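You operate a simulated robot arm through the tools that you are given. There is no shell and no other tool.

You are at the controls of a simulated robot arm. One attempt, no reset.

JOB
Free the glued green heel and press the green top piece onto it in the hand press.
Fine: heel in the slide's cradle, top piece straight; leave the slide in and the clamp free.

The check looks at the end state, three seconds after you hand in, the way a careful person would. Anything else that was tipped, shoved, dropped, spilled or broken makes it a failure.

ROBOT AND FRAMES
A 7-joint arm with a fingered hand, fixed in place. Base frame: the origin is at the foot of the arm, x ahead of it, y to its left, z up; the work surface is at about z = 0.8. Units: m, degrees, N and s.
With the tool pointing down near the work surface it reaches from about 0.2 to 0.8 m from the base axis. Its first joint turns from -166.0 to 166.0 degrees. Payload 4.9 kg.
Tool frame: the origin (TCP) lies between the finger pads and is the grasp point; the fingertips stand 0.032 m ahead of it; z points along the fingers, y is the line along which they close. Largest opening 0.192 m; the body of the gripper starts 0.089 m behind the TCP. The gripper is a hand of 3 fingers: y runs from the thumb to the fingers, the wrist lies at [0, 0, -0.267] in the tool frame, and closing takes about 1.5 s.
Orientation is that of the tool frame in the base frame, as a unit quaternion [w, x, y, z]. With the fingers straight down and closing along the base's y, the tool's x points along the base's -x, its y along +y and its z along -z.

CONTROLS
- The arm moves only by the tool apply_moves. Its argument "rows" is a list of rows, each a list of 6 numbers: the shift along the tool's x, y, z in units of 250 mm (1.0 is 250 mm), then the turn, a rotation vector about the tool's x, y, z in units of 120 degrees (1.0 is 120 degrees). In form: [[tx, ty, tz, wx, wy, wz], ...]. A call has 1 to 20 rows; each row is the pose to reach, as a shift and turn from the pose commanded when the call began, along the tool's axes at that moment. "fingers" is the closure, from 0 (fully open) to 1 (shut), set as the call begins (left out, the last holds). A call with a number of a shift or a turn outside -1 to 1 is refused whole. Rows are played at 5 a second. More than 0.05 m and 8.6 degrees between two rows, or a gripper value outside its range, and nothing of the call is played. A pose out of reach is approached as far as the arm can. The call stops where the force on the tool passes 90 N (or 10 N more than at its start, if that is more) or the arm is blocked; 0.2 s more then pass. Each finger travels about 0.153 m/s and halts on what it meets, pressing with about 26 N; the grip force reading is that of the motor and also rises with nothing between the fingers. The clock runs only during rows and for 0.2 s after the last one: add rows that repeat a pose to give the fingers time. It gives the time, the measured TCP pose, the force on the tool (base axes), the opening and the grip force at its end, in the units of the frame above (readings bear some noise), with the torque about the TCP (base axes, N m) and any sound that the robot's microphone picked up.
- Cameras (640 x 400 px; columns grow to the right, rows downward): "scene" is fixed at [0.4005, 0.4996, 1.4422]; the picture's right is [-0.96, -0.29, 0.00], its down [-0.20, 0.66, -0.72] and it looks along [0.21, -0.69, -0.69] (base axes); focal length 248 px, centre (320, 200). "wrist" rides on the gripper at [0.08, -0.046, -0.113] in the tool frame; the picture's right is [0.50, 0.87, 0.00], its down [-0.67, 0.39, -0.63] and it looks along [-0.55, 0.32, 0.78] (tool axes); focal length 226 px, centre (320, 200). There is no depth. A picture from a camera that has moved, and an enlarged one, comes with that camera's place and axes in the base frame and with its lens.
- capture(camera): a new picture of that camera. It takes no simulated time.
- move_fingers(finger1, finger2, thumb_bend): sets how far each is bent, from 0 (flat) to 1 (curled in); at 0.3 the hand is open as for a grip, at 0.7 the pads meet at the TCP. One left out holds its place. A second passes; each finger stops where it meets its share of the squeeze, and holds until it gets a number again. A gripper value or a shape takes the hand back. It gives what a move gives, with no picture; readings hold the bend of each and the force on the fingers (four entries, about 0 where the hand has none), thumb and palm.
- hand_shape(shape): the hand has 3 fingers and takes this shape, open, in about a second: jaw (thumb against the fingers, like two jaws); tri (thumb and two fingers); tip (a fingertip pinch); poke (one finger out to press); point (the index stretched); flat (the hand flat); cup (the hand cupped); fist (a fist). The gripper value then closes the fingers along that shape, each until it touches; the sizes above hold for jaw. It gives what a move gives, with no picture.
- zoom(camera, box): a new picture of the part [left, top, right, bottom] of that camera's present view, enlarged. It takes no simulated time.
- sign_off(): hands the job in; it is judged then, once.

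Nothing tells you positions but the pictures and the camera data. Unless the task says otherwise, let go and move clear before handing in.

The tools are called after "Call:" as a command line: name --pt "numbers of a row" for each row, then --argument value for the rest, lists and objects as JSON in quotes. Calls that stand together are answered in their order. apply_moves: Moves the arm, as the interface text tells. Its arguments: {"type":"object","properties":{"rows":{"type":"array"},"fingers":{"type":"number"}},"required":["rows"]} The other tools are called the same way: hand_shape (shape) gives the hand a shape; move_fingers (finger1, finger2, thumb_bend) moves the fingers one by one; capture (camera) takes a picture; zoom (camera, box) takes an enlarged picture of a part of a camera's view; sign_off () hands the job in.

At the start:

```text
time: 0.0
tool_pos: [0.4602, 0.0244, 1.2396]
orientation: [0.001, 0.001, 1.0, 0.001]
ft_force: [-0.2, 0.2, -0.4]
torque: [0.01, 0.03, 0.02]
width: 0.1921
grip_force: 0.0
shape: jaw
bend: [0.3, 0.3, 0.3]
finger forces: [0.0, 0.0, 0.0, 0.0, 0.0, 0.0]
```

scene: 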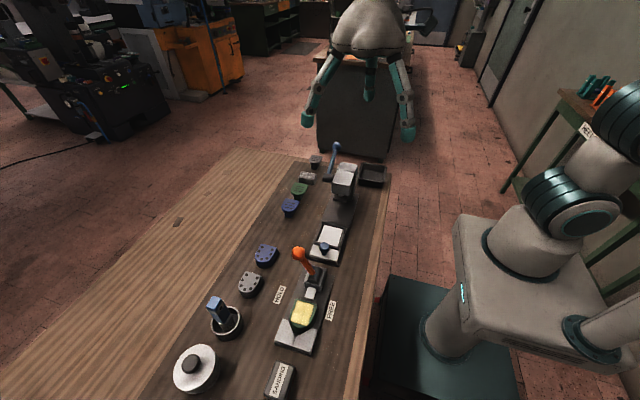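
wrist: 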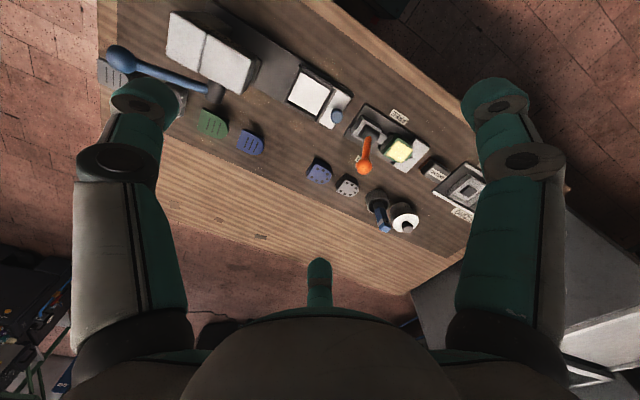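

I see a workbench with a hand press (blue lever), a slide, a toggle clamp with an orange handle holding something yellow-green, and several pieces. I'll look closer before I move anything.

Call:
zoom --camera "scene" --box '[260, 220, 380, 295]'

Call:
zoom --camera "scene" --box '[260, 270, 380, 345]'

Call:
zoom --camera "scene" --box '[270, 135, 390, 210]'

Call:
zoom --camera "scene" --box '[160, 230, 320, 400]'

Call:
zoom --camera "wrist" --box '[280, 50, 500, 240]'

Call:
zoom --camera "wrist" --box '[90, 0, 310, 180]'

```text
5.33 times, centred on (320, 258) of scene
camera zoom: at [0.4005, 0.4996, 1.4422], right [-0.96, -0.29, 0.0], down [-0.2, 0.66, -0.72], along [0.21, -0.69, -0.69], focal length 1321 px, centre (320, -107)
```

zoom: 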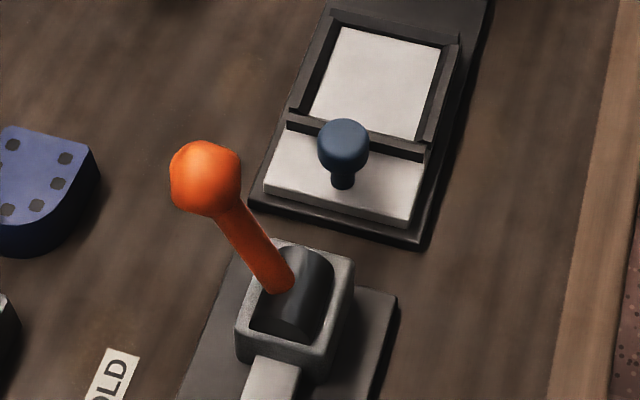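

```text
5.33 times, centred on (320, 308) of scene
camera zoom: at [0.4005, 0.4996, 1.4422], right [-0.96, -0.29, 0.0], down [-0.2, 0.66, -0.72], along [0.21, -0.69, -0.69], focal length 1321 px, centre (320, -373)
```

zoom: 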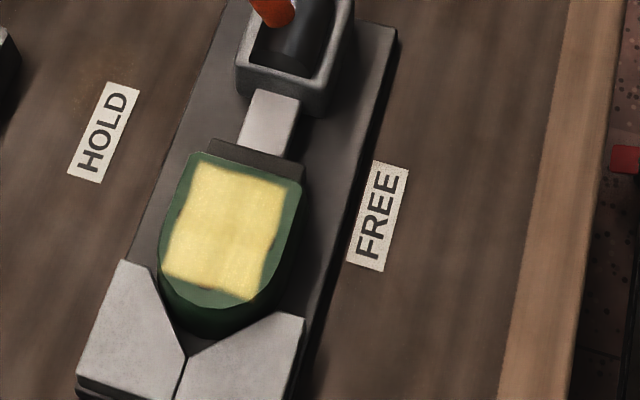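

```text
5.33 times, centred on (330, 172) of scene
camera zoom: at [0.4005, 0.4996, 1.4422], right [-0.96, -0.29, 0.0], down [-0.2, 0.66, -0.72], along [0.21, -0.69, -0.69], focal length 1321 px, centre (267, 347)
```

zoom: 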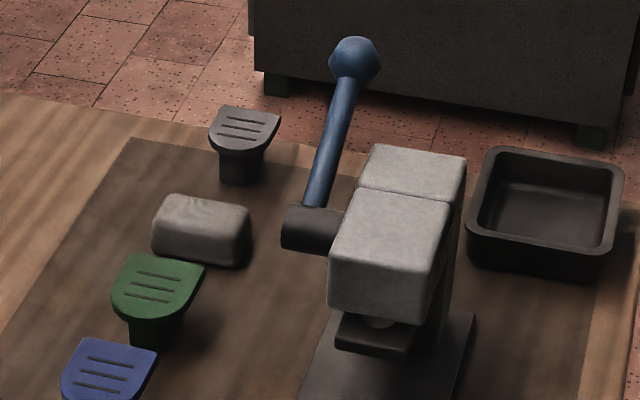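

```text
2.35 times, centred on (240, 315) of scene
camera zoom: at [0.4005, 0.4996, 1.4422], right [-0.96, -0.29, 0.0], down [-0.2, 0.66, -0.72], along [0.21, -0.69, -0.69], focal length 583 px, centre (508, -71)
```

zoom: 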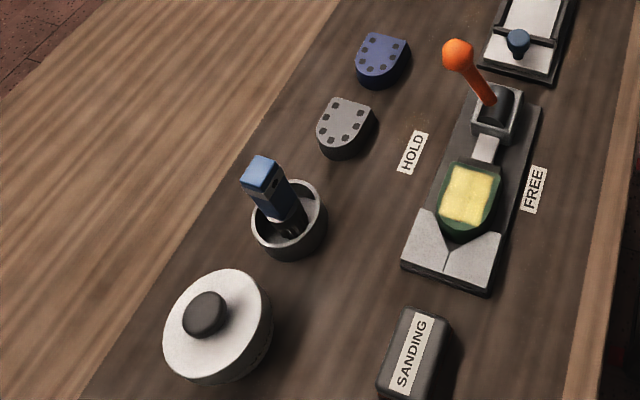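

```text
2.11 times, centred on (390, 145) of wrist
camera zoom: at [0.3804, -0.0215, 1.3523], right [-0.5, 0.87, 0.0], down [0.67, 0.39, 0.63], along [0.55, 0.32, -0.78], focal length 476 px, centre (173, 316)
```

zoom: 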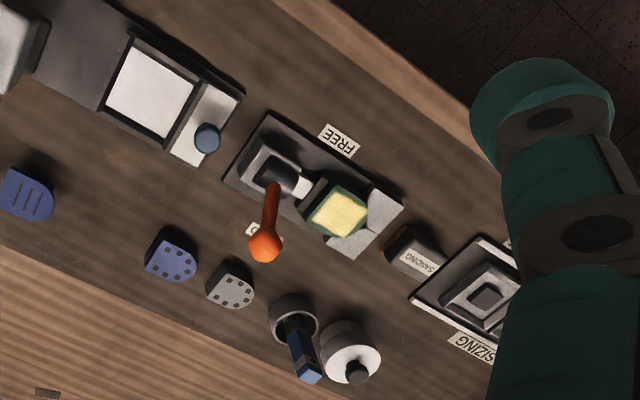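

```text
2.22 times, centred on (200, 90) of wrist
camera zoom: at [0.3804, -0.0215, 1.3523], right [-0.5, 0.87, 0.0], down [0.67, 0.39, 0.63], along [0.55, 0.32, -0.78], focal length 502 px, centre (587, 444)
```

zoom: 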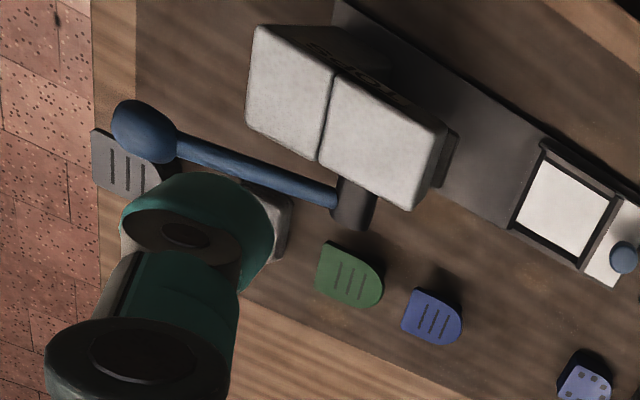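

The heel is held in the toggle clamp, with its handle leaning to the HOLD side (+x) and its ball near (0.55, 0.185, 0.933). I'll check how the hand looks in several shapes before getting near anything.

Call:
zoom --camera "scene" --box '[260, 0, 460, 150]'

Call:
hand_shape --shape "tip"

```text
2.67 times, centred on (360, 75) of scene
camera zoom: at [0.4005, 0.4996, 1.4422], right [-0.96, -0.29, 0.0], down [-0.2, 0.66, -0.72], along [0.21, -0.69, -0.69], focal length 660 px, centre (213, 533)
```

zoom: 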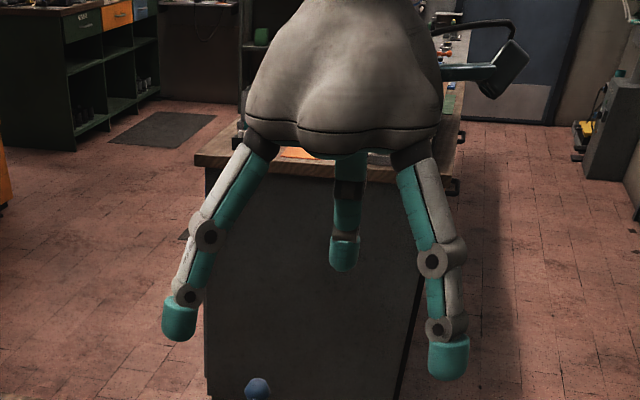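

```text
time: 0.9
tool_pos: [0.4601, 0.0252, 1.2414]
orientation: [-0.001, 0.0, 1.0, 0.0]
ft_force: [-0.3, 0.1, 0.5]
torque: [-0.01, -0.03, 0.03]
width: 0.192
grip_force: 0.0
shape: tip
bend: [0.3, 0.3, 0.3]
finger forces: [0.0, 0.0, 0.0, 0.0, 0.0, 0.0]
```

The hand has a thumb and two fingers spread roughly 120° apart. I'll look at the tip shape from both cameras.

Call:
zoom --camera "scene" --box '[260, 0, 460, 150]'

Call:
capture --camera "wrist"

Call:
apply_moves --pt "0 0 0 0 0 0" --pt "0 0 0 0 0 0" --pt "0 0 0 0 0 0" --pt "0 0 0 0 0 0" --pt "0 0 0 0 0 0" --pt "0 0 0 0 0 0" --pt "0 0 0 0 0 0" --pt "0 0 0 0 0 0" --fingers 1.0

Call:
zoom --camera "scene" --box '[260, 0, 460, 150]'

Call:
capture --camera "wrist"

```text
2.67 times, centred on (360, 75) of scene
camera zoom: at [0.4005, 0.4996, 1.4422], right [-0.96, -0.29, 0.0], down [-0.2, 0.66, -0.72], along [0.21, -0.69, -0.69], focal length 660 px, centre (213, 533)
```

zoom: 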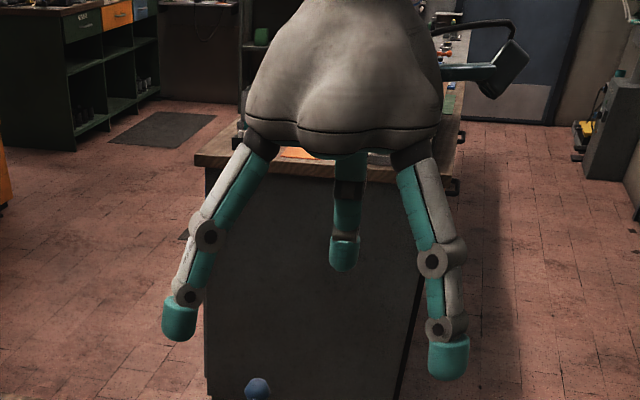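

```text
taken
camera wrist: at [0.3804, -0.0215, 1.3523], right [-0.5, 0.87, 0.0], down [0.67, 0.39, 0.63], along [0.55, 0.32, -0.78], focal length 226 px, centre (320, 200)
```

wrist: 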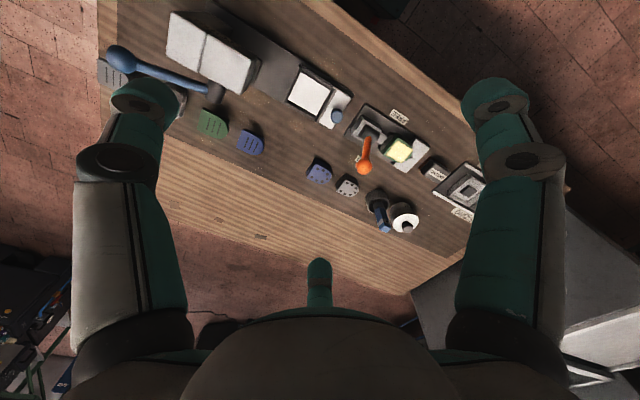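

```text
time: 2.7
tool_pos: [0.4601, 0.0245, 1.2389]
orientation: [0.001, 0.001, 1.0, 0.0]
ft_force: [0.2, -0.2, -0.7]
torque: [0.02, -0.02, 0.02]
width: 0.0
grip_force: 26.2
shape: tip
bend: [0.7, 0.7, 0.7]
finger forces: [0.1, 0.0, 0.1, 0.1, 0.0, 0.0]
```

```text
2.67 times, centred on (360, 75) of scene
camera zoom: at [0.4005, 0.4996, 1.4422], right [-0.96, -0.29, 0.0], down [-0.2, 0.66, -0.72], along [0.21, -0.69, -0.69], focal length 660 px, centre (213, 533)
```

zoom: 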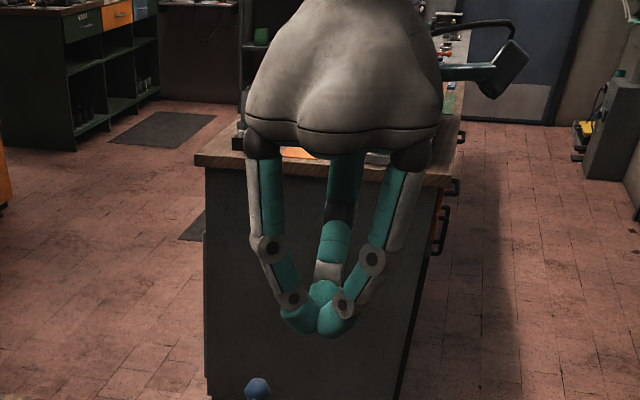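

```text
taken
camera wrist: at [0.3804, -0.0215, 1.3523], right [-0.5, 0.87, 0.0], down [0.67, 0.39, 0.63], along [0.55, 0.32, -0.78], focal length 226 px, centre (320, 200)
```

wrist: 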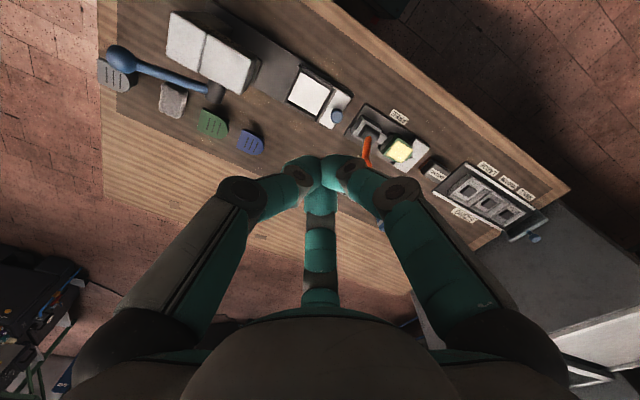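

The fingers close together at the tool centre, and the wrist camera looks straight at the TCP. I'll open the hand, fly above the clamp and look from close up.

Call:
apply_moves --pt "-0.02 0.13 0.1 0 0 0" --pt "-0.04 0.26 0.2 0 0 0" --pt "-0.06 0.39 0.3 0 0 0" --pt "-0.09 0.52 0.4 0 0 0" --pt "-0.11 0.65 0.5 0 0 0" --pt "-0.13 0.78 0.6 0 0 0" --pt "-0.16 0.9 0.7 0 0 0" --pt "-0.16 0.9 0.7 0 0 0" --fingers 0

Call:
capture --camera "wrist"

Call:
capture --camera "scene"

```text
time: 4.5
tool_pos: [0.5001, 0.2477, 1.0661]
orientation: [0.0, 0.0, 1.0, 0.001]
ft_force: [0.2, 0.7, 0.0]
torque: [-0.02, 0.01, 0.02]
width: 0.1919
grip_force: 0.0
shape: tip
bend: [0.3, 0.3, 0.3]
finger forces: [0.0, 0.0, 0.0, 0.0, 0.1, 0.0]
```

```text
taken
camera wrist: at [0.4201, 0.2021, 1.1777], right [-0.5, 0.87, 0.0], down [0.67, 0.39, 0.63], along [0.55, 0.32, -0.78], focal length 226 px, centre (320, 200)
```

wrist: 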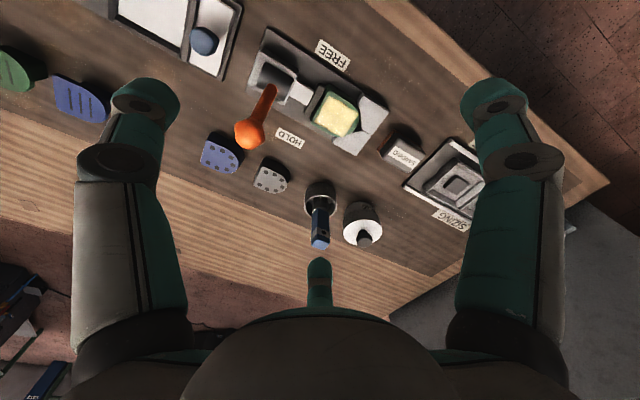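

```text
taken
```

scene: 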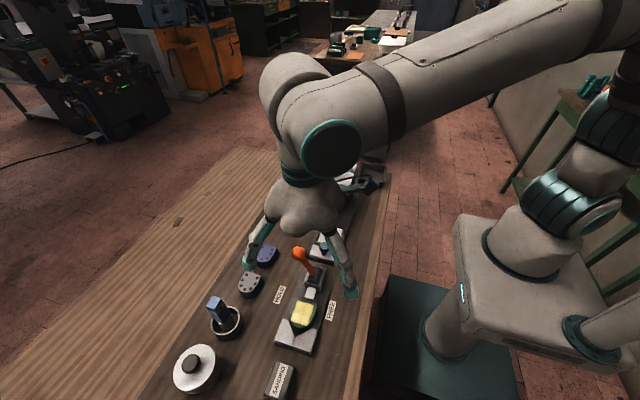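

Call:
zoom --camera "wrist" --box '[220, 20, 400, 170]'

Call:
zoom --camera "scene" --box '[270, 240, 350, 360]'

Call:
zoom --camera "wrist" --box '[0, 0, 260, 150]'

```text
2.67 times, centred on (310, 95) of wrist
camera zoom: at [0.4201, 0.2021, 1.1777], right [-0.5, 0.87, 0.0], down [0.67, 0.39, 0.63], along [0.55, 0.32, -0.78], focal length 603 px, centre (347, 480)
```

zoom: 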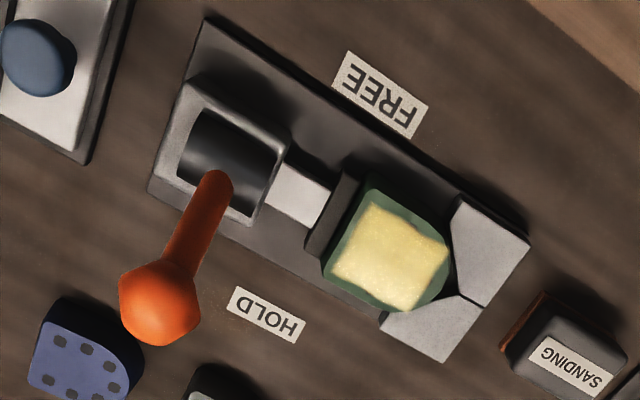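

```text
3.33 times, centred on (310, 300) of scene
camera zoom: at [0.4005, 0.4996, 1.4422], right [-0.96, -0.29, 0.0], down [-0.2, 0.66, -0.72], along [0.21, -0.69, -0.69], focal length 826 px, centre (353, -133)
```

zoom: 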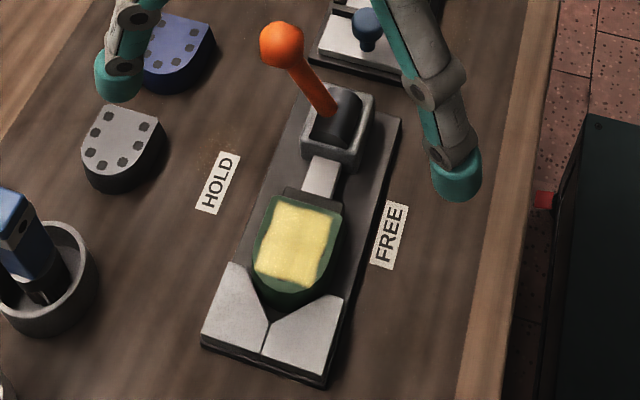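

```text
2.46 times, centred on (130, 75) of wrist
camera zoom: at [0.4201, 0.2021, 1.1777], right [-0.5, 0.87, 0.0], down [0.67, 0.39, 0.63], along [0.55, 0.32, -0.78], focal length 556 px, centre (788, 508)
```

zoom: 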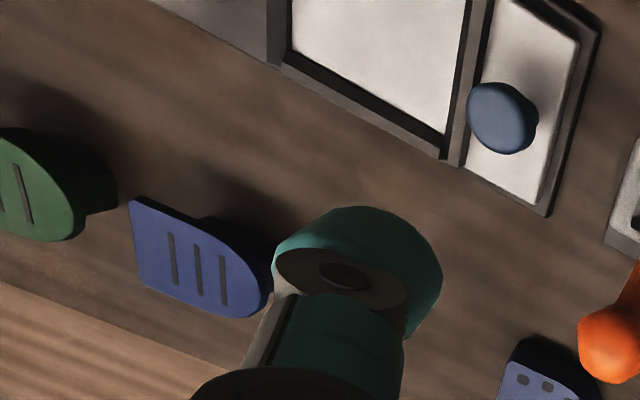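

The heel sits in the V-block at about (0.511, 0.28), with its top near z 0.848. I'll close the hand into a pusher, go to the +x side of the orange ball, and come down beside it.

Call:
apply_moves --pt "0 0 0 0 0 0" --pt "-0.15 -0.09 0.0 0 0 0" --pt "-0.3 -0.18 0.0 0 0 0" --pt "-0.44 -0.25 0.0 0 0 0" --pt "-0.44 -0.25 0.0 0 0 0" --pt "-0.44 -0.25 0.0 0 0 0" --pt "-0.44 -0.25 0.0 0 0 0" --pt "-0.44 -0.25 0.0 0 0 0" --pt "-0.44 -0.25 0.15 0 0 0" --pt "-0.44 -0.25 0.3 0 0 0" --pt "-0.44 -0.25 0.4 0 0 0" --pt "-0.44 -0.25 0.47 0 0 0" --pt "-0.44 -0.25 0.47 0 0 0" --fingers 1

Call:
zoom --camera "scene" --box '[220, 200, 380, 300]'

Call:
capture --camera "wrist"

```text
time: 7.3
tool_pos: [0.6116, 0.187, 0.9477]
orientation: [-0.001, 0.0, 1.0, 0.0]
ft_force: [-0.1, -0.2, 0.9]
torque: [-0.04, 0.01, -0.01]
width: 0.0
grip_force: 26.0
shape: tip
bend: [0.7, 0.7, 0.7]
finger forces: [0.1, 0.1, 0.0, 0.1, 0.0, 0.1]
```

```text
4.00 times, centred on (300, 250) of scene
camera zoom: at [0.4005, 0.4996, 1.4422], right [-0.96, -0.29, 0.0], down [-0.2, 0.66, -0.72], along [0.21, -0.69, -0.69], focal length 991 px, centre (400, 0)
```

zoom: 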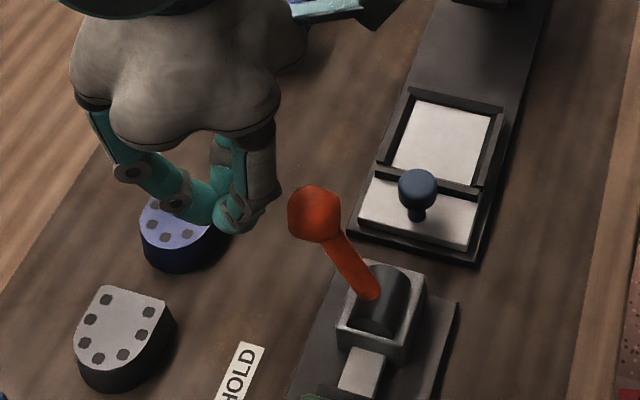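

```text
taken
camera wrist: at [0.5313, 0.1412, 1.0597], right [-0.5, 0.87, 0.0], down [0.67, 0.39, 0.63], along [0.55, 0.32, -0.78], focal length 226 px, centre (320, 200)
```

wrist: 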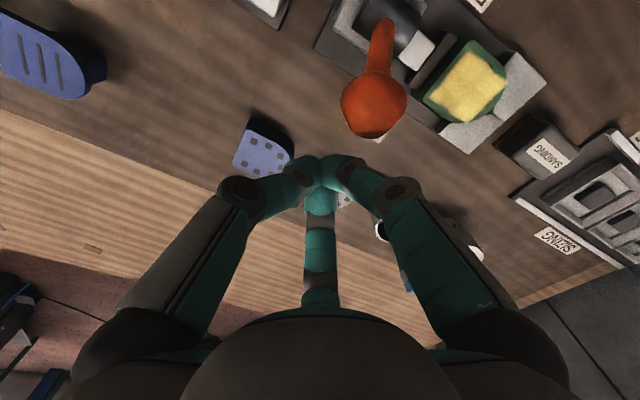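

Contact height and y look right. Now I push the handle in -x toward FREE.

Call:
apply_moves --pt "0.06 0 0 0 0 0" --pt "0.12 0 0 0 0 0" --pt "0.18 0 0 0 0 0" --pt "0.24 0 0 0 0 0" --pt "0.3 0 0 0 0 0" --pt "0.36 0 0 0 0 0" --pt "0.4 0 0 0 0 0" --pt "0.4 0 0 0 0 0"

Call:
zoom --camera "scene" --box '[240, 210, 400, 340]'

```text
time: 9.1
tool_pos: [0.5111, 0.1878, 0.9487]
orientation: [0.0, 0.0, 1.0, 0.001]
ft_force: [1.1, 0.5, 0.8]
torque: [0.02, 0.03, -0.05]
width: 0.0
grip_force: 26.5
shape: tip
bend: [0.7, 0.7, 0.7]
finger forces: [2.0, 0.1, 0.0, 0.0, 0.1, 0.0]
```

```text
3.08 times, centred on (320, 275) of scene
camera zoom: at [0.4005, 0.4996, 1.4422], right [-0.96, -0.29, 0.0], down [-0.2, 0.66, -0.72], along [0.21, -0.69, -0.69], focal length 762 px, centre (320, -31)
```

zoom: 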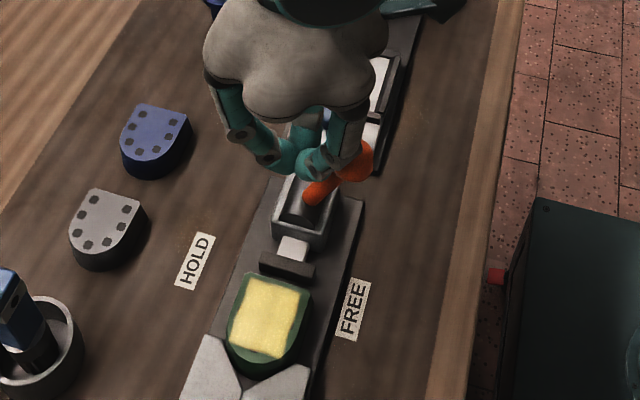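

The handle is over and the plunger is drawing back. I'll push a bit further to seat it in FREE.

Call:
apply_moves --pt "0.04 0 0 0 0 0" --pt "0.08 0 0 0 0 0" --pt "0.12 0 0 0 0 0" --pt "0.16 0 0 0 0 0" --pt "0.16 0 0 0 0 0"

Call:
zoom --camera "scene" --box '[240, 210, 400, 340]'

```text
time: 10.0
tool_pos: [0.4925, 0.1881, 0.9538]
orientation: [0.018, -0.002, 1.0, 0.005]
ft_force: [25.7, -1.7, -15.6]
torque: [0.05, -0.65, 0.22]
width: 0.0002
grip_force: 26.0
shape: tip
bend: [0.7, 0.7, 0.7]
finger forces: [0.0, 0.0, 0.0, 0.0, 42.9, 0.0]
stopped in row 4: the force on the tool passed its limit at 100 N (the readings are from after the stop); the commanded pose is now the measured one
```

```text
3.08 times, centred on (320, 275) of scene
camera zoom: at [0.4005, 0.4996, 1.4422], right [-0.96, -0.29, 0.0], down [-0.2, 0.66, -0.72], along [0.21, -0.69, -0.69], focal length 762 px, centre (320, -31)
```

zoom: 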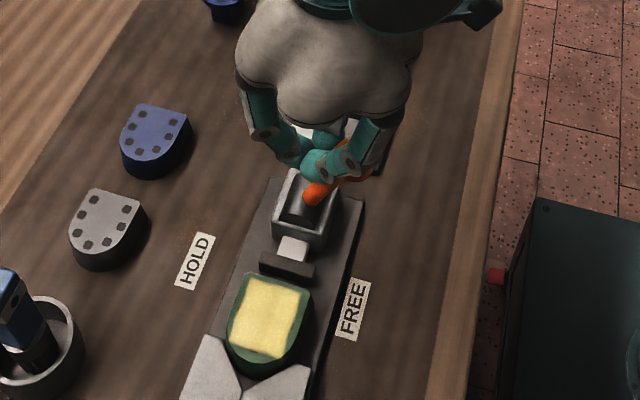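

The handle has hit its end stop in FREE. I'll back off, rise, straighten the tool and open the hand, then look at the clamp and the slide.

Call:
apply_moves --pt "-0.08 0 -0.02 0.005 0.017 0.002" --pt "-0.16 0 -0.06 0.005 0.017 0.002" --pt "-0.16 0 -0.24 0.005 0.017 0.002" --pt "-0.1 0 -0.42 0.005 0.017 0.002" --pt "-0.04 -0.12 -0.46 0.005 0.017 0.002" --pt "0.04 -0.3 -0.46 0.005 0.017 0.002" --pt "0.12 -0.48 -0.46 0.005 0.017 0.002" --pt "0.12 -0.64 -0.46 0.005 0.017 0.002" --pt "0.12 -0.64 -0.46 0.005 0.017 0.002"

Call:
apply_moves --pt "0 0 0 0 0 0" --pt "0 0 0 0 0 0" --pt "0 0 0 0 0 0" --pt "0 0 0 0 0 0" --pt "0 0 0 0 0 0" --pt "0 0 0 0 0 0" --pt "0 0 0 0 0 0" --fingers 0

Call:
capture --camera "wrist"

Call:
zoom --camera "scene" --box '[240, 210, 400, 340]'

```text
time: 12.0
tool_pos: [0.4564, 0.0272, 1.0662]
orientation: [-0.002, 0.001, 1.0, -0.001]
ft_force: [0.3, -0.6, -0.1]
torque: [0.02, -0.03, -0.04]
width: 0.0
grip_force: 26.0
shape: tip
bend: [0.7, 0.7, 0.7]
finger forces: [0.0, 0.0, 0.1, 0.1, 0.0, 0.0]
```

```text
time: 13.6
tool_pos: [0.4556, 0.0277, 1.0661]
orientation: [-0.002, 0.001, 1.0, 0.0]
ft_force: [0.3, 1.0, -0.3]
torque: [0.0, -0.03, 0.01]
width: 0.192
grip_force: 0.1
shape: tip
bend: [0.3, 0.3, 0.3]
finger forces: [0.0, 0.0, 0.1, 0.0, 0.0, 0.0]
```

```text
taken
camera wrist: at [0.3763, -0.0182, 1.1784], right [-0.5, 0.87, 0.0], down [0.67, 0.39, 0.63], along [0.54, 0.31, -0.78], focal length 226 px, centre (320, 200)
```

wrist: 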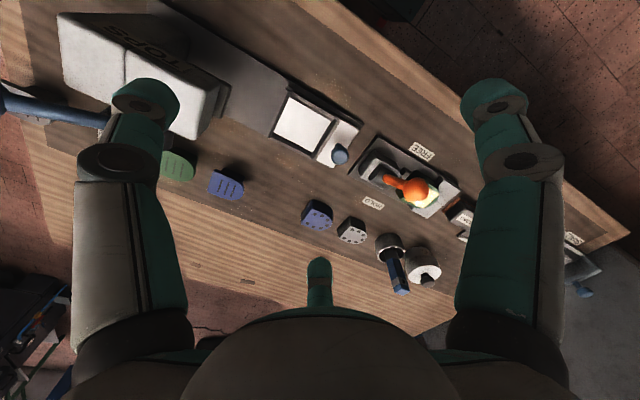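

```text
3.08 times, centred on (320, 275) of scene
camera zoom: at [0.4005, 0.4996, 1.4422], right [-0.96, -0.29, 0.0], down [-0.2, 0.66, -0.72], along [0.21, -0.69, -0.69], focal length 762 px, centre (320, -31)
```

zoom: 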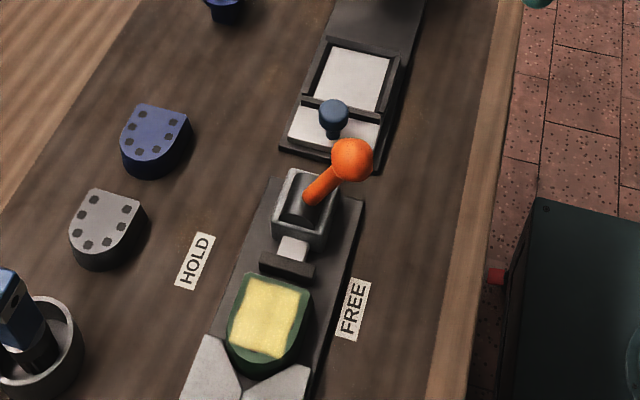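

The clamp is free and the plunger has drawn back about 1.5 cm. While I'm here I'll zoom in on the cradle and the top piece, and then go over the heel.

Call:
zoom --camera "wrist" --box '[240, 60, 380, 180]'

Call:
zoom --camera "wrist" --box '[0, 0, 240, 210]'

Call:
zoom --camera "scene" --box '[270, 140, 400, 270]'

```text
3.33 times, centred on (310, 120) of wrist
camera zoom: at [0.3763, -0.0182, 1.1784], right [-0.5, 0.87, 0.0], down [0.67, 0.39, 0.63], along [0.54, 0.31, -0.78], focal length 754 px, centre (353, 467)
```

zoom: 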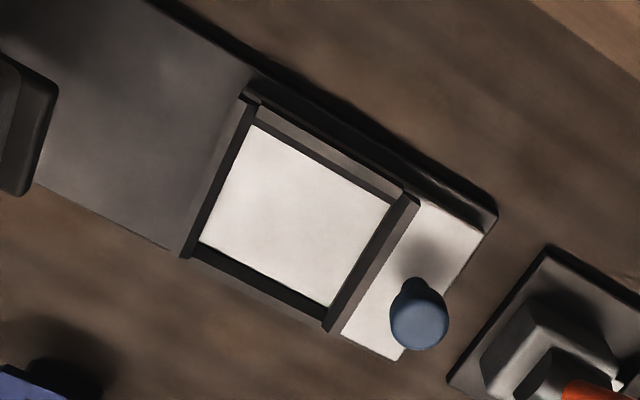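

```text
1.90 times, centred on (120, 105) of wrist
camera zoom: at [0.3763, -0.0182, 1.1784], right [-0.5, 0.87, 0.0], down [0.67, 0.39, 0.63], along [0.54, 0.31, -0.78], focal length 431 px, centre (701, 381)
```

zoom: 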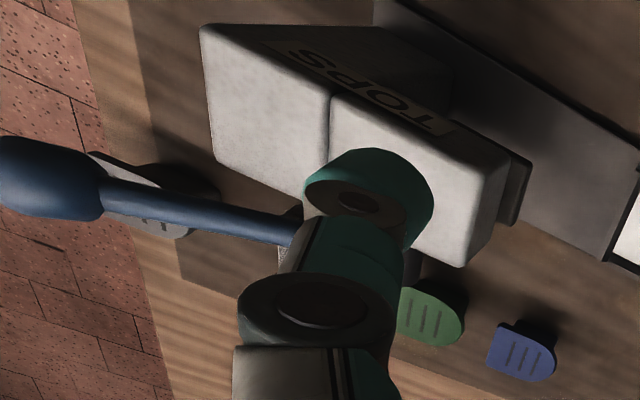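

```text
3.08 times, centred on (335, 205) of scene
camera zoom: at [0.4005, 0.4996, 1.4422], right [-0.96, -0.29, 0.0], down [-0.2, 0.66, -0.72], along [0.21, -0.69, -0.69], focal length 762 px, centre (274, 185)
```

zoom: 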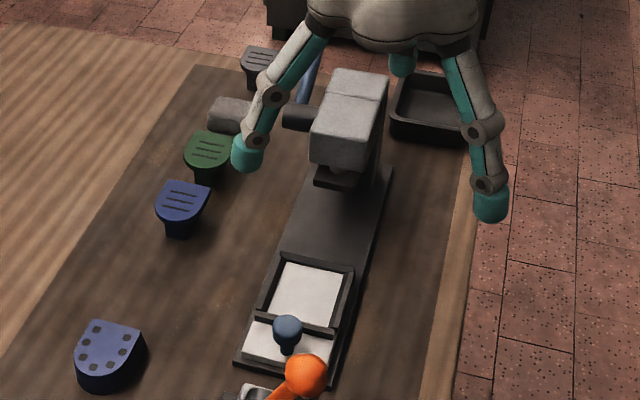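

The cradle floor is centred near (0.511, 0.024) and lined up with the base axes, and the top pieces face the same way as the heel, so no turning is needed. Next I go above the heel with the hand half closed for a close view.

Call:
apply_moves --pt "-0.04 0.17 0.02 0 0 0" --pt "-0.08 0.34 0.04 0 0 0" --pt "-0.12 0.51 0.06 0 0 0" --pt "-0.16 0.68 0.08 0 0 0" --pt "-0.2 0.84 0.1 0 0 0" --pt "-0.22 0.998 0.12 0 0 0" --pt "-0.22 0.998 0.12 0 0 0" --fingers 0.3

Call:
capture --camera "wrist"

Call:
zoom --camera "wrist" --box '[230, 60, 410, 200]'

Call:
zoom --camera "scene" --box '[240, 210, 400, 340]'

```text
time: 15.2
tool_pos: [0.5107, 0.2766, 1.0332]
orientation: [-0.002, 0.001, 1.0, -0.001]
ft_force: [0.0, 1.2, 0.8]
torque: [0.0, 0.02, 0.01]
width: 0.135
grip_force: 0.1
shape: tip
bend: [0.28, 0.28, 0.65]
finger forces: [0.1, 0.0, 0.0, 0.0, 0.0, 0.1]
```

```text
taken
camera wrist: at [0.4321, 0.2315, 1.1457], right [-0.5, 0.87, 0.0], down [0.67, 0.39, 0.63], along [0.54, 0.31, -0.78], focal length 226 px, centre (320, 200)
```

wrist: 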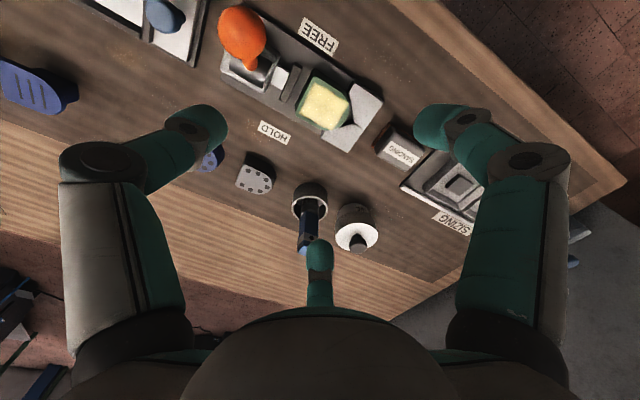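

```text
2.86 times, centred on (320, 130) of wrist
camera zoom: at [0.4321, 0.2315, 1.1457], right [-0.5, 0.87, 0.0], down [0.67, 0.39, 0.63], along [0.54, 0.31, -0.78], focal length 646 px, centre (320, 400)
```

zoom: 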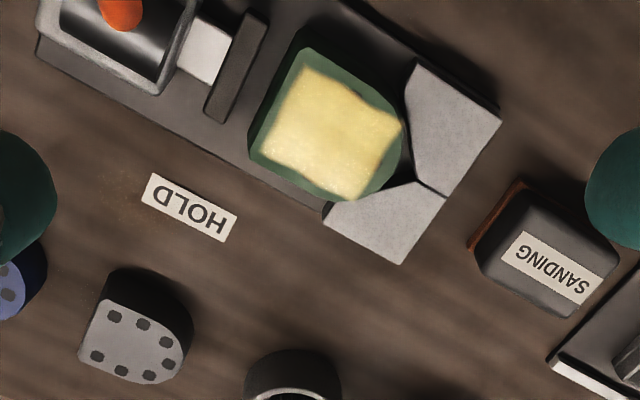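

```text
3.08 times, centred on (320, 275) of scene
camera zoom: at [0.4005, 0.4996, 1.4422], right [-0.96, -0.29, 0.0], down [-0.2, 0.66, -0.72], along [0.21, -0.69, -0.69], focal length 762 px, centre (320, -31)
```

zoom: 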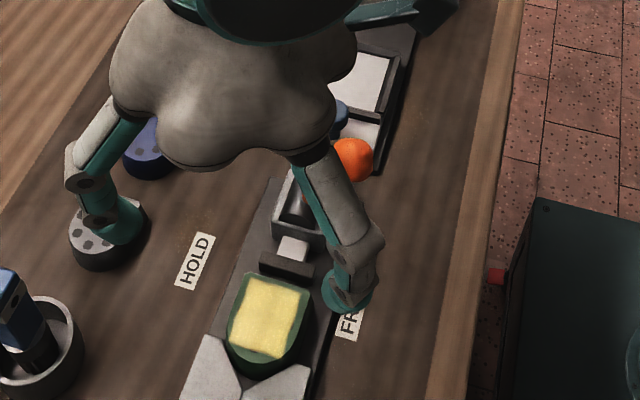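

The hand is above the heel now, and the gap behind it is small. I need exact heights and clearances, so I'll zoom in closely.

Call:
zoom --camera "scene" --box '[285, 280, 335, 345]'

Call:
zoom --camera "wrist" --box '[270, 55, 390, 160]'

```text
6.15 times, centred on (310, 312) of scene
camera zoom: at [0.4005, 0.4996, 1.4422], right [-0.96, -0.29, 0.0], down [-0.2, 0.66, -0.72], along [0.21, -0.69, -0.69], focal length 1524 px, centre (382, -492)
```

zoom: 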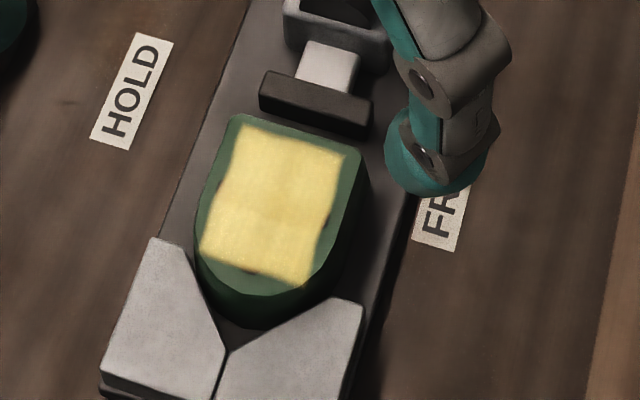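

```text
3.81 times, centred on (330, 108) of wrist
camera zoom: at [0.4321, 0.2315, 1.1457], right [-0.5, 0.87, 0.0], down [0.67, 0.39, 0.63], along [0.54, 0.31, -0.78], focal length 861 px, centre (282, 552)
```

zoom: 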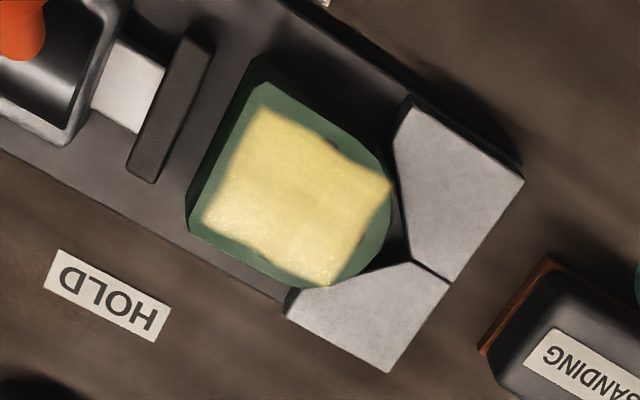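

The heel top is near z 0.841, the V-block top near 0.826, and the gap to the plunger is about 17 mm. I'll compare how the hand's shapes look half closed, staying up here clear of everything.

Call:
hand_shape --shape "jaw"

Call:
apply_moves --pt "0 0 0 0 0 0" --pt "0 0 0 0 0 0" --pt "0 0 0 0 0 0" --pt "0 0 0 0 0 0" --pt "0 0 0 0 0 0" --pt "0 0 0 0 0 0" --fingers 0.65

Call:
capture --camera "wrist"

Call:
zoom --camera "scene" --box '[240, 190, 400, 320]'

Call:
hand_shape --shape "tip"

Call:
apply_moves --pt "0 0 0 0 0 0" --pt "0 0 0 0 0 0" --pt "0 0 0 0 0 0" --pt "0 0 0 0 0 0" --pt "0 0 0 0 0 0" --pt "0 0 0 0 0 0" --fingers 0.65

Call:
capture --camera "wrist"

Call:
zoom --camera "scene" --box '[240, 190, 400, 320]'

```text
time: 16.1
tool_pos: [0.5117, 0.2764, 1.0342]
orientation: [-0.002, 0.002, 1.0, -0.001]
ft_force: [-0.4, 0.5, -0.5]
torque: [0.0, 0.02, -0.02]
width: 0.1917
grip_force: 0.1
shape: jaw
bend: [0.3, 0.3, 0.3]
finger forces: [0.0, 0.1, 0.0, 0.1, 0.0, 0.0]
```

```text
time: 17.5
tool_pos: [0.5112, 0.2761, 1.0338]
orientation: [-0.001, 0.0, 1.0, -0.001]
ft_force: [0.7, -0.3, 0.9]
torque: [0.0, -0.02, -0.02]
width: 0.0678
grip_force: 0.0
shape: jaw
bend: [0.44, 0.44, 0.7]
finger forces: [0.0, 0.1, 0.0, 0.0, 0.1, 0.1]
```

```text
taken
camera wrist: at [0.4321, 0.2311, 1.1457], right [-0.5, 0.87, 0.0], down [0.67, 0.39, 0.63], along [0.54, 0.31, -0.78], focal length 226 px, centre (320, 200)
```

wrist: 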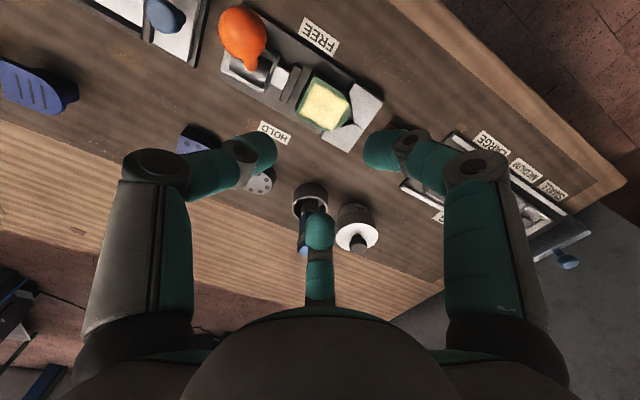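

```text
3.08 times, centred on (320, 255) of scene
camera zoom: at [0.4005, 0.4996, 1.4422], right [-0.96, -0.29, 0.0], down [-0.2, 0.66, -0.72], along [0.21, -0.69, -0.69], focal length 762 px, centre (320, 31)
```

zoom: 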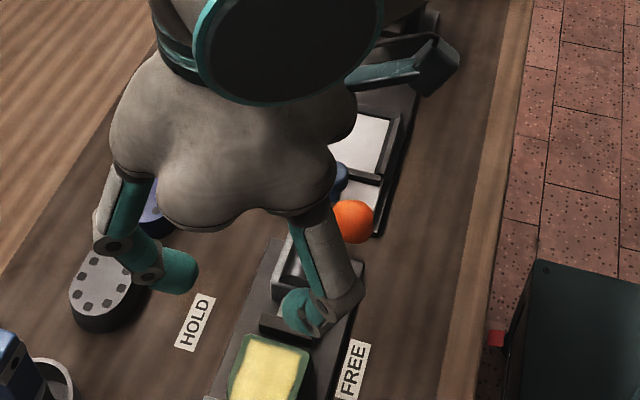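

```text
time: 18.4
tool_pos: [0.5113, 0.2773, 1.0334]
orientation: [-0.002, 0.001, 1.0, -0.001]
ft_force: [1.1, -0.1, -0.1]
torque: [-0.02, 0.0, 0.0]
width: 0.1919
grip_force: 0.2
shape: tip
bend: [0.3, 0.3, 0.3]
finger forces: [0.0, 0.0, 0.0, 0.0, 0.1, 0.0]
```

```text
time: 19.8
tool_pos: [0.5109, 0.2764, 1.0345]
orientation: [-0.001, 0.001, 1.0, -0.001]
ft_force: [0.2, 0.8, 0.6]
torque: [0.0, -0.04, -0.02]
width: 0.0674
grip_force: 0.0
shape: tip
bend: [0.44, 0.44, 0.7]
finger forces: [0.0, 0.1, 0.1, 0.0, 0.0, 0.0]
```

```text
taken
camera wrist: at [0.4321, 0.2311, 1.1457], right [-0.5, 0.87, 0.0], down [0.67, 0.39, 0.63], along [0.54, 0.31, -0.78], focal length 226 px, centre (320, 200)
```

wrist: 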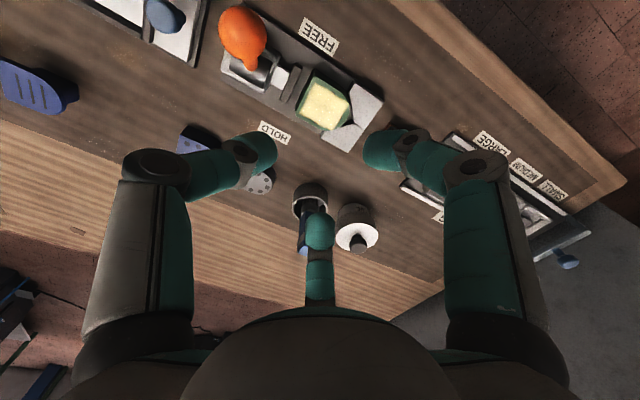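

```text
3.08 times, centred on (320, 255) of scene
camera zoom: at [0.4005, 0.4996, 1.4422], right [-0.96, -0.29, 0.0], down [-0.2, 0.66, -0.72], along [0.21, -0.69, -0.69], focal length 762 px, centre (320, 31)
```

zoom: 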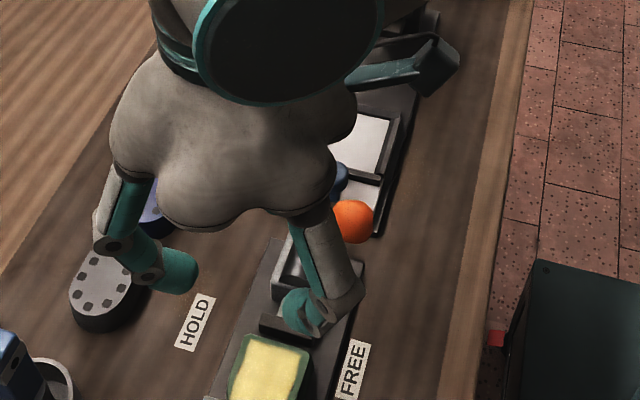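

All the fingers close evenly toward the centre. Seating one finger behind the heel won't work because the clamp housing is in the way. So I'll turn the hand 60° to put one finger in front of the heel and two at its rear sides, which also keeps the camera away from the handle. First I rotate up high.

Call:
apply_moves --pt "0 0 0 0 0 0.06" --pt "0 0 0 0 0 0.125" --pt "0 0 0 0 0 0.19" --pt "0 0 0 0 0 0.25" --pt "0 0 0 0 0 0.315" --pt "0 0 0 0 0 0.38" --pt "0 0 0 0 0 0.44" --pt "0 0 0 0 0 0.5" --pt "0 0 0 0 0 0.5" --fingers 0.5

Call:
capture --camera "wrist"

Call:
zoom --camera "scene" --box '[240, 190, 400, 320]'

```text
time: 21.8
tool_pos: [0.51, 0.2772, 1.0355]
orientation: [0.0, 0.502, 0.865, -0.002]
ft_force: [0.0, 0.7, 0.0]
torque: [0.02, -0.03, 0.01]
width: 0.0956
grip_force: 0.1
shape: tip
bend: [0.37, 0.37, 0.7]
finger forces: [0.0, 0.0, 0.0, 0.0, 0.0, 0.1]
```

```text
taken
camera wrist: at [0.4319, 0.3237, 1.1464], right [0.5, 0.86, 0.0], down [0.67, -0.39, 0.63], along [0.54, -0.32, -0.78], focal length 226 px, centre (320, 200)
```

wrist: 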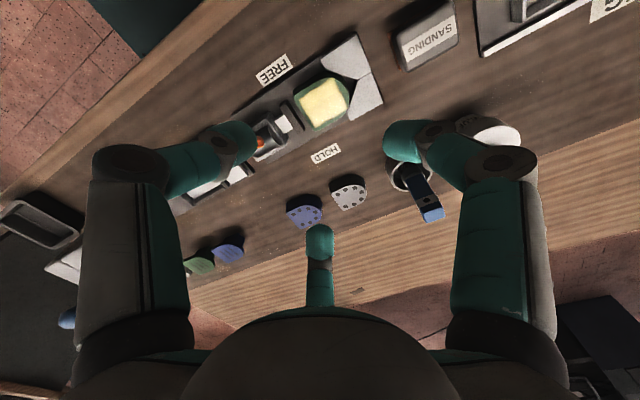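

```text
3.08 times, centred on (320, 255) of scene
camera zoom: at [0.4005, 0.4996, 1.4422], right [-0.96, -0.29, 0.0], down [-0.2, 0.66, -0.72], along [0.21, -0.69, -0.69], focal length 762 px, centre (320, 31)
```

zoom: 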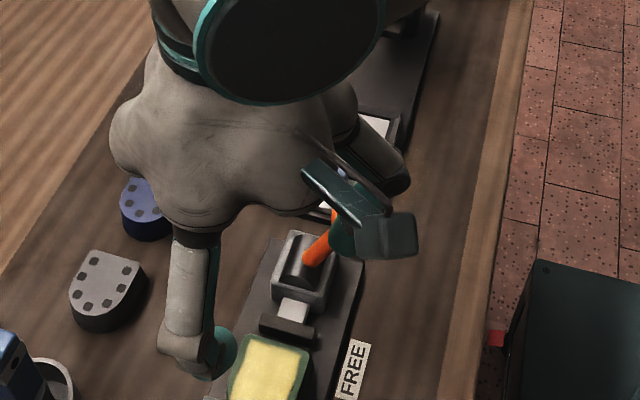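

The rotation went well. Now I lower to just above V-block height with the fingers around the heel, and check.

Call:
apply_moves --pt "0 0 0.17 0 0 0" --pt "0 0 0.34 0 0 0" --pt "0 0 0.48 0 0 0" --pt "0 0 0.57 0 0 0" --pt "0 0 0.6 0 0 0" --pt "0 0 0.6 0 0 0"

Call:
capture --camera "wrist"

Call:
zoom --camera "scene" --box '[240, 220, 400, 350]'

```text
time: 23.2
tool_pos: [0.5115, 0.2761, 0.8837]
orientation: [-0.001, 0.501, 0.866, -0.001]
ft_force: [0.6, 0.4, 1.4]
torque: [0.02, 0.04, 0.0]
width: 0.0956
grip_force: 0.1
shape: tip
bend: [0.37, 0.37, 0.7]
finger forces: [0.0, 0.0, 0.0, 0.1, 0.1, 0.1]
```

```text
taken
camera wrist: at [0.4319, 0.3226, 0.9963], right [0.5, 0.87, 0.0], down [0.67, -0.39, 0.63], along [0.54, -0.32, -0.78], focal length 226 px, centre (320, 200)
```

wrist: 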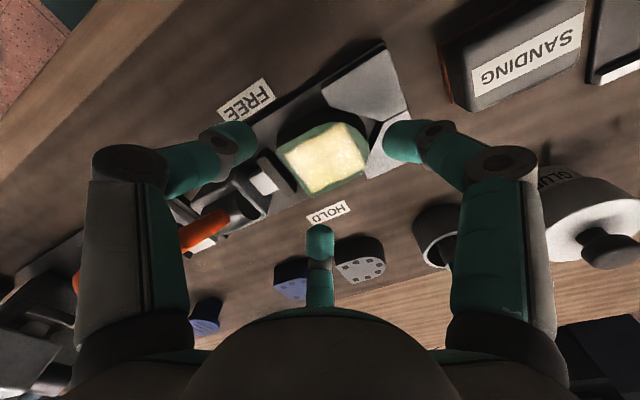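

```text
3.08 times, centred on (320, 285) of scene
camera zoom: at [0.4005, 0.4996, 1.4422], right [-0.96, -0.29, 0.0], down [-0.2, 0.66, -0.72], along [0.21, -0.69, -0.69], focal length 762 px, centre (320, -62)
```

zoom: 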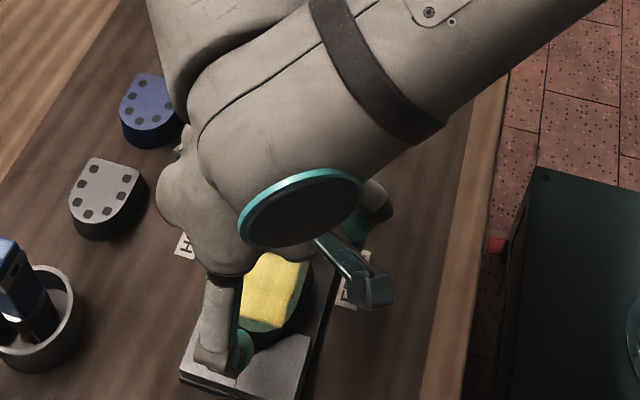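

Call:
apply_moves --pt "0 0 0.04 0 0 0" --pt "0 0 0.083 0 0 0" --pt "0 0 0.083 0 0 0"

Call:
capture --camera "wrist"

Call:
zoom --camera "scene" --box '[275, 270, 345, 340]'

```text
time: 24.0
tool_pos: [0.5101, 0.2761, 0.8647]
orientation: [-0.001, 0.501, 0.866, -0.002]
ft_force: [-0.2, 0.6, 0.4]
torque: [-0.03, 0.01, 0.04]
width: 0.0955
grip_force: 0.0
shape: tip
bend: [0.37, 0.37, 0.7]
finger forces: [0.1, 0.0, 0.1, 0.0, 0.0, 0.0]
```

```text
taken
camera wrist: at [0.431, 0.3224, 0.9766], right [0.5, 0.87, 0.0], down [0.67, -0.39, 0.63], along [0.54, -0.32, -0.78], focal length 226 px, centre (320, 200)
```

wrist: 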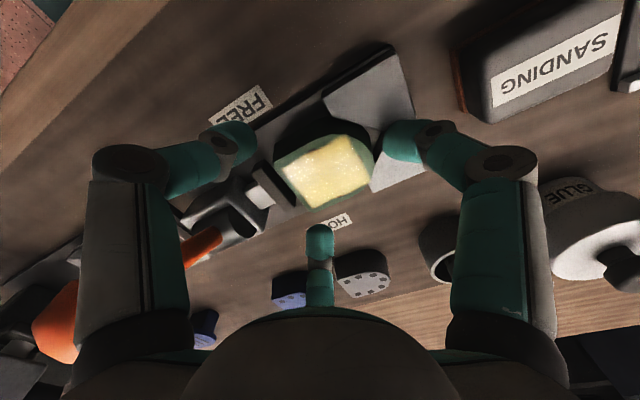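

```text
5.71 times, centred on (310, 305) of scene
camera zoom: at [0.4005, 0.4996, 1.4422], right [-0.96, -0.29, 0.0], down [-0.2, 0.66, -0.72], along [0.21, -0.69, -0.69], focal length 1415 px, centre (377, -400)
```

zoom: 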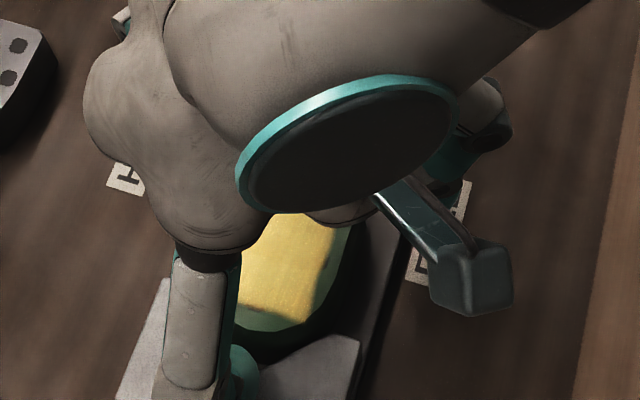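

The fingers surround the heel and the front finger is just ahead of it. Now I drag the heel gently back out of the V toward the plunger.

Call:
apply_moves --pt "-0.017 -0.01 0 0 0 0" --pt "-0.035 -0.02 0 0 0 0" --pt "-0.052 -0.03 0 0 0 0" --pt "-0.066 -0.038 0 0 0 0" --pt "-0.08 -0.046 0 0 0 0" --pt "-0.08 -0.046 0 0 0 0"

Call:
zoom --camera "wrist" --box '[180, 60, 460, 260]'

Call:
zoom --camera "scene" --box '[275, 270, 345, 340]'

```text
time: 25.4
tool_pos: [0.5116, 0.2532, 0.8645]
orientation: [-0.001, 0.5, 0.866, -0.001]
ft_force: [0.7, 0.8, 0.4]
torque: [0.05, 0.0, -0.03]
width: 0.0966
grip_force: 0.2
shape: tip
bend: [0.36, 0.37, 0.7]
finger forces: [1.6, 0.0, 0.0, 0.0, 0.0, 0.1]
```

```text
2.00 times, centred on (320, 160) of wrist
camera zoom: at [0.4314, 0.2996, 0.9765], right [0.5, 0.87, 0.0], down [0.67, -0.39, 0.63], along [0.54, -0.32, -0.78], focal length 452 px, centre (320, 280)
```

zoom: 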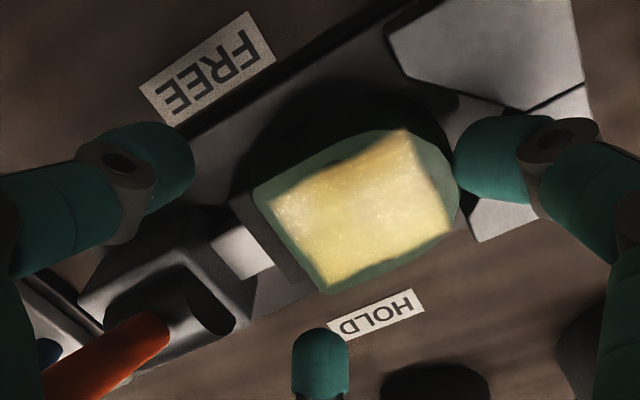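

```text
5.71 times, centred on (310, 305) of scene
camera zoom: at [0.4005, 0.4996, 1.4422], right [-0.96, -0.29, 0.0], down [-0.2, 0.66, -0.72], along [0.21, -0.69, -0.69], focal length 1415 px, centre (377, -400)
```

zoom: 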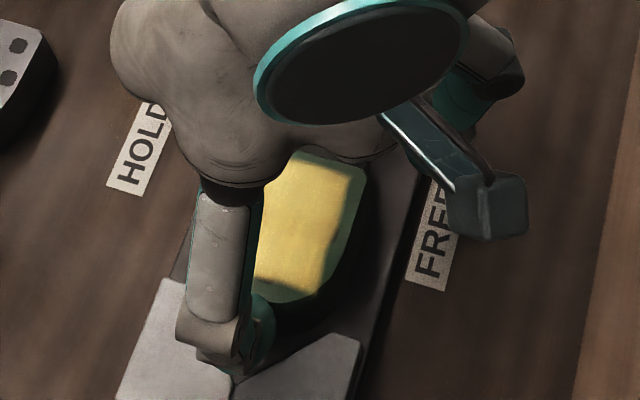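

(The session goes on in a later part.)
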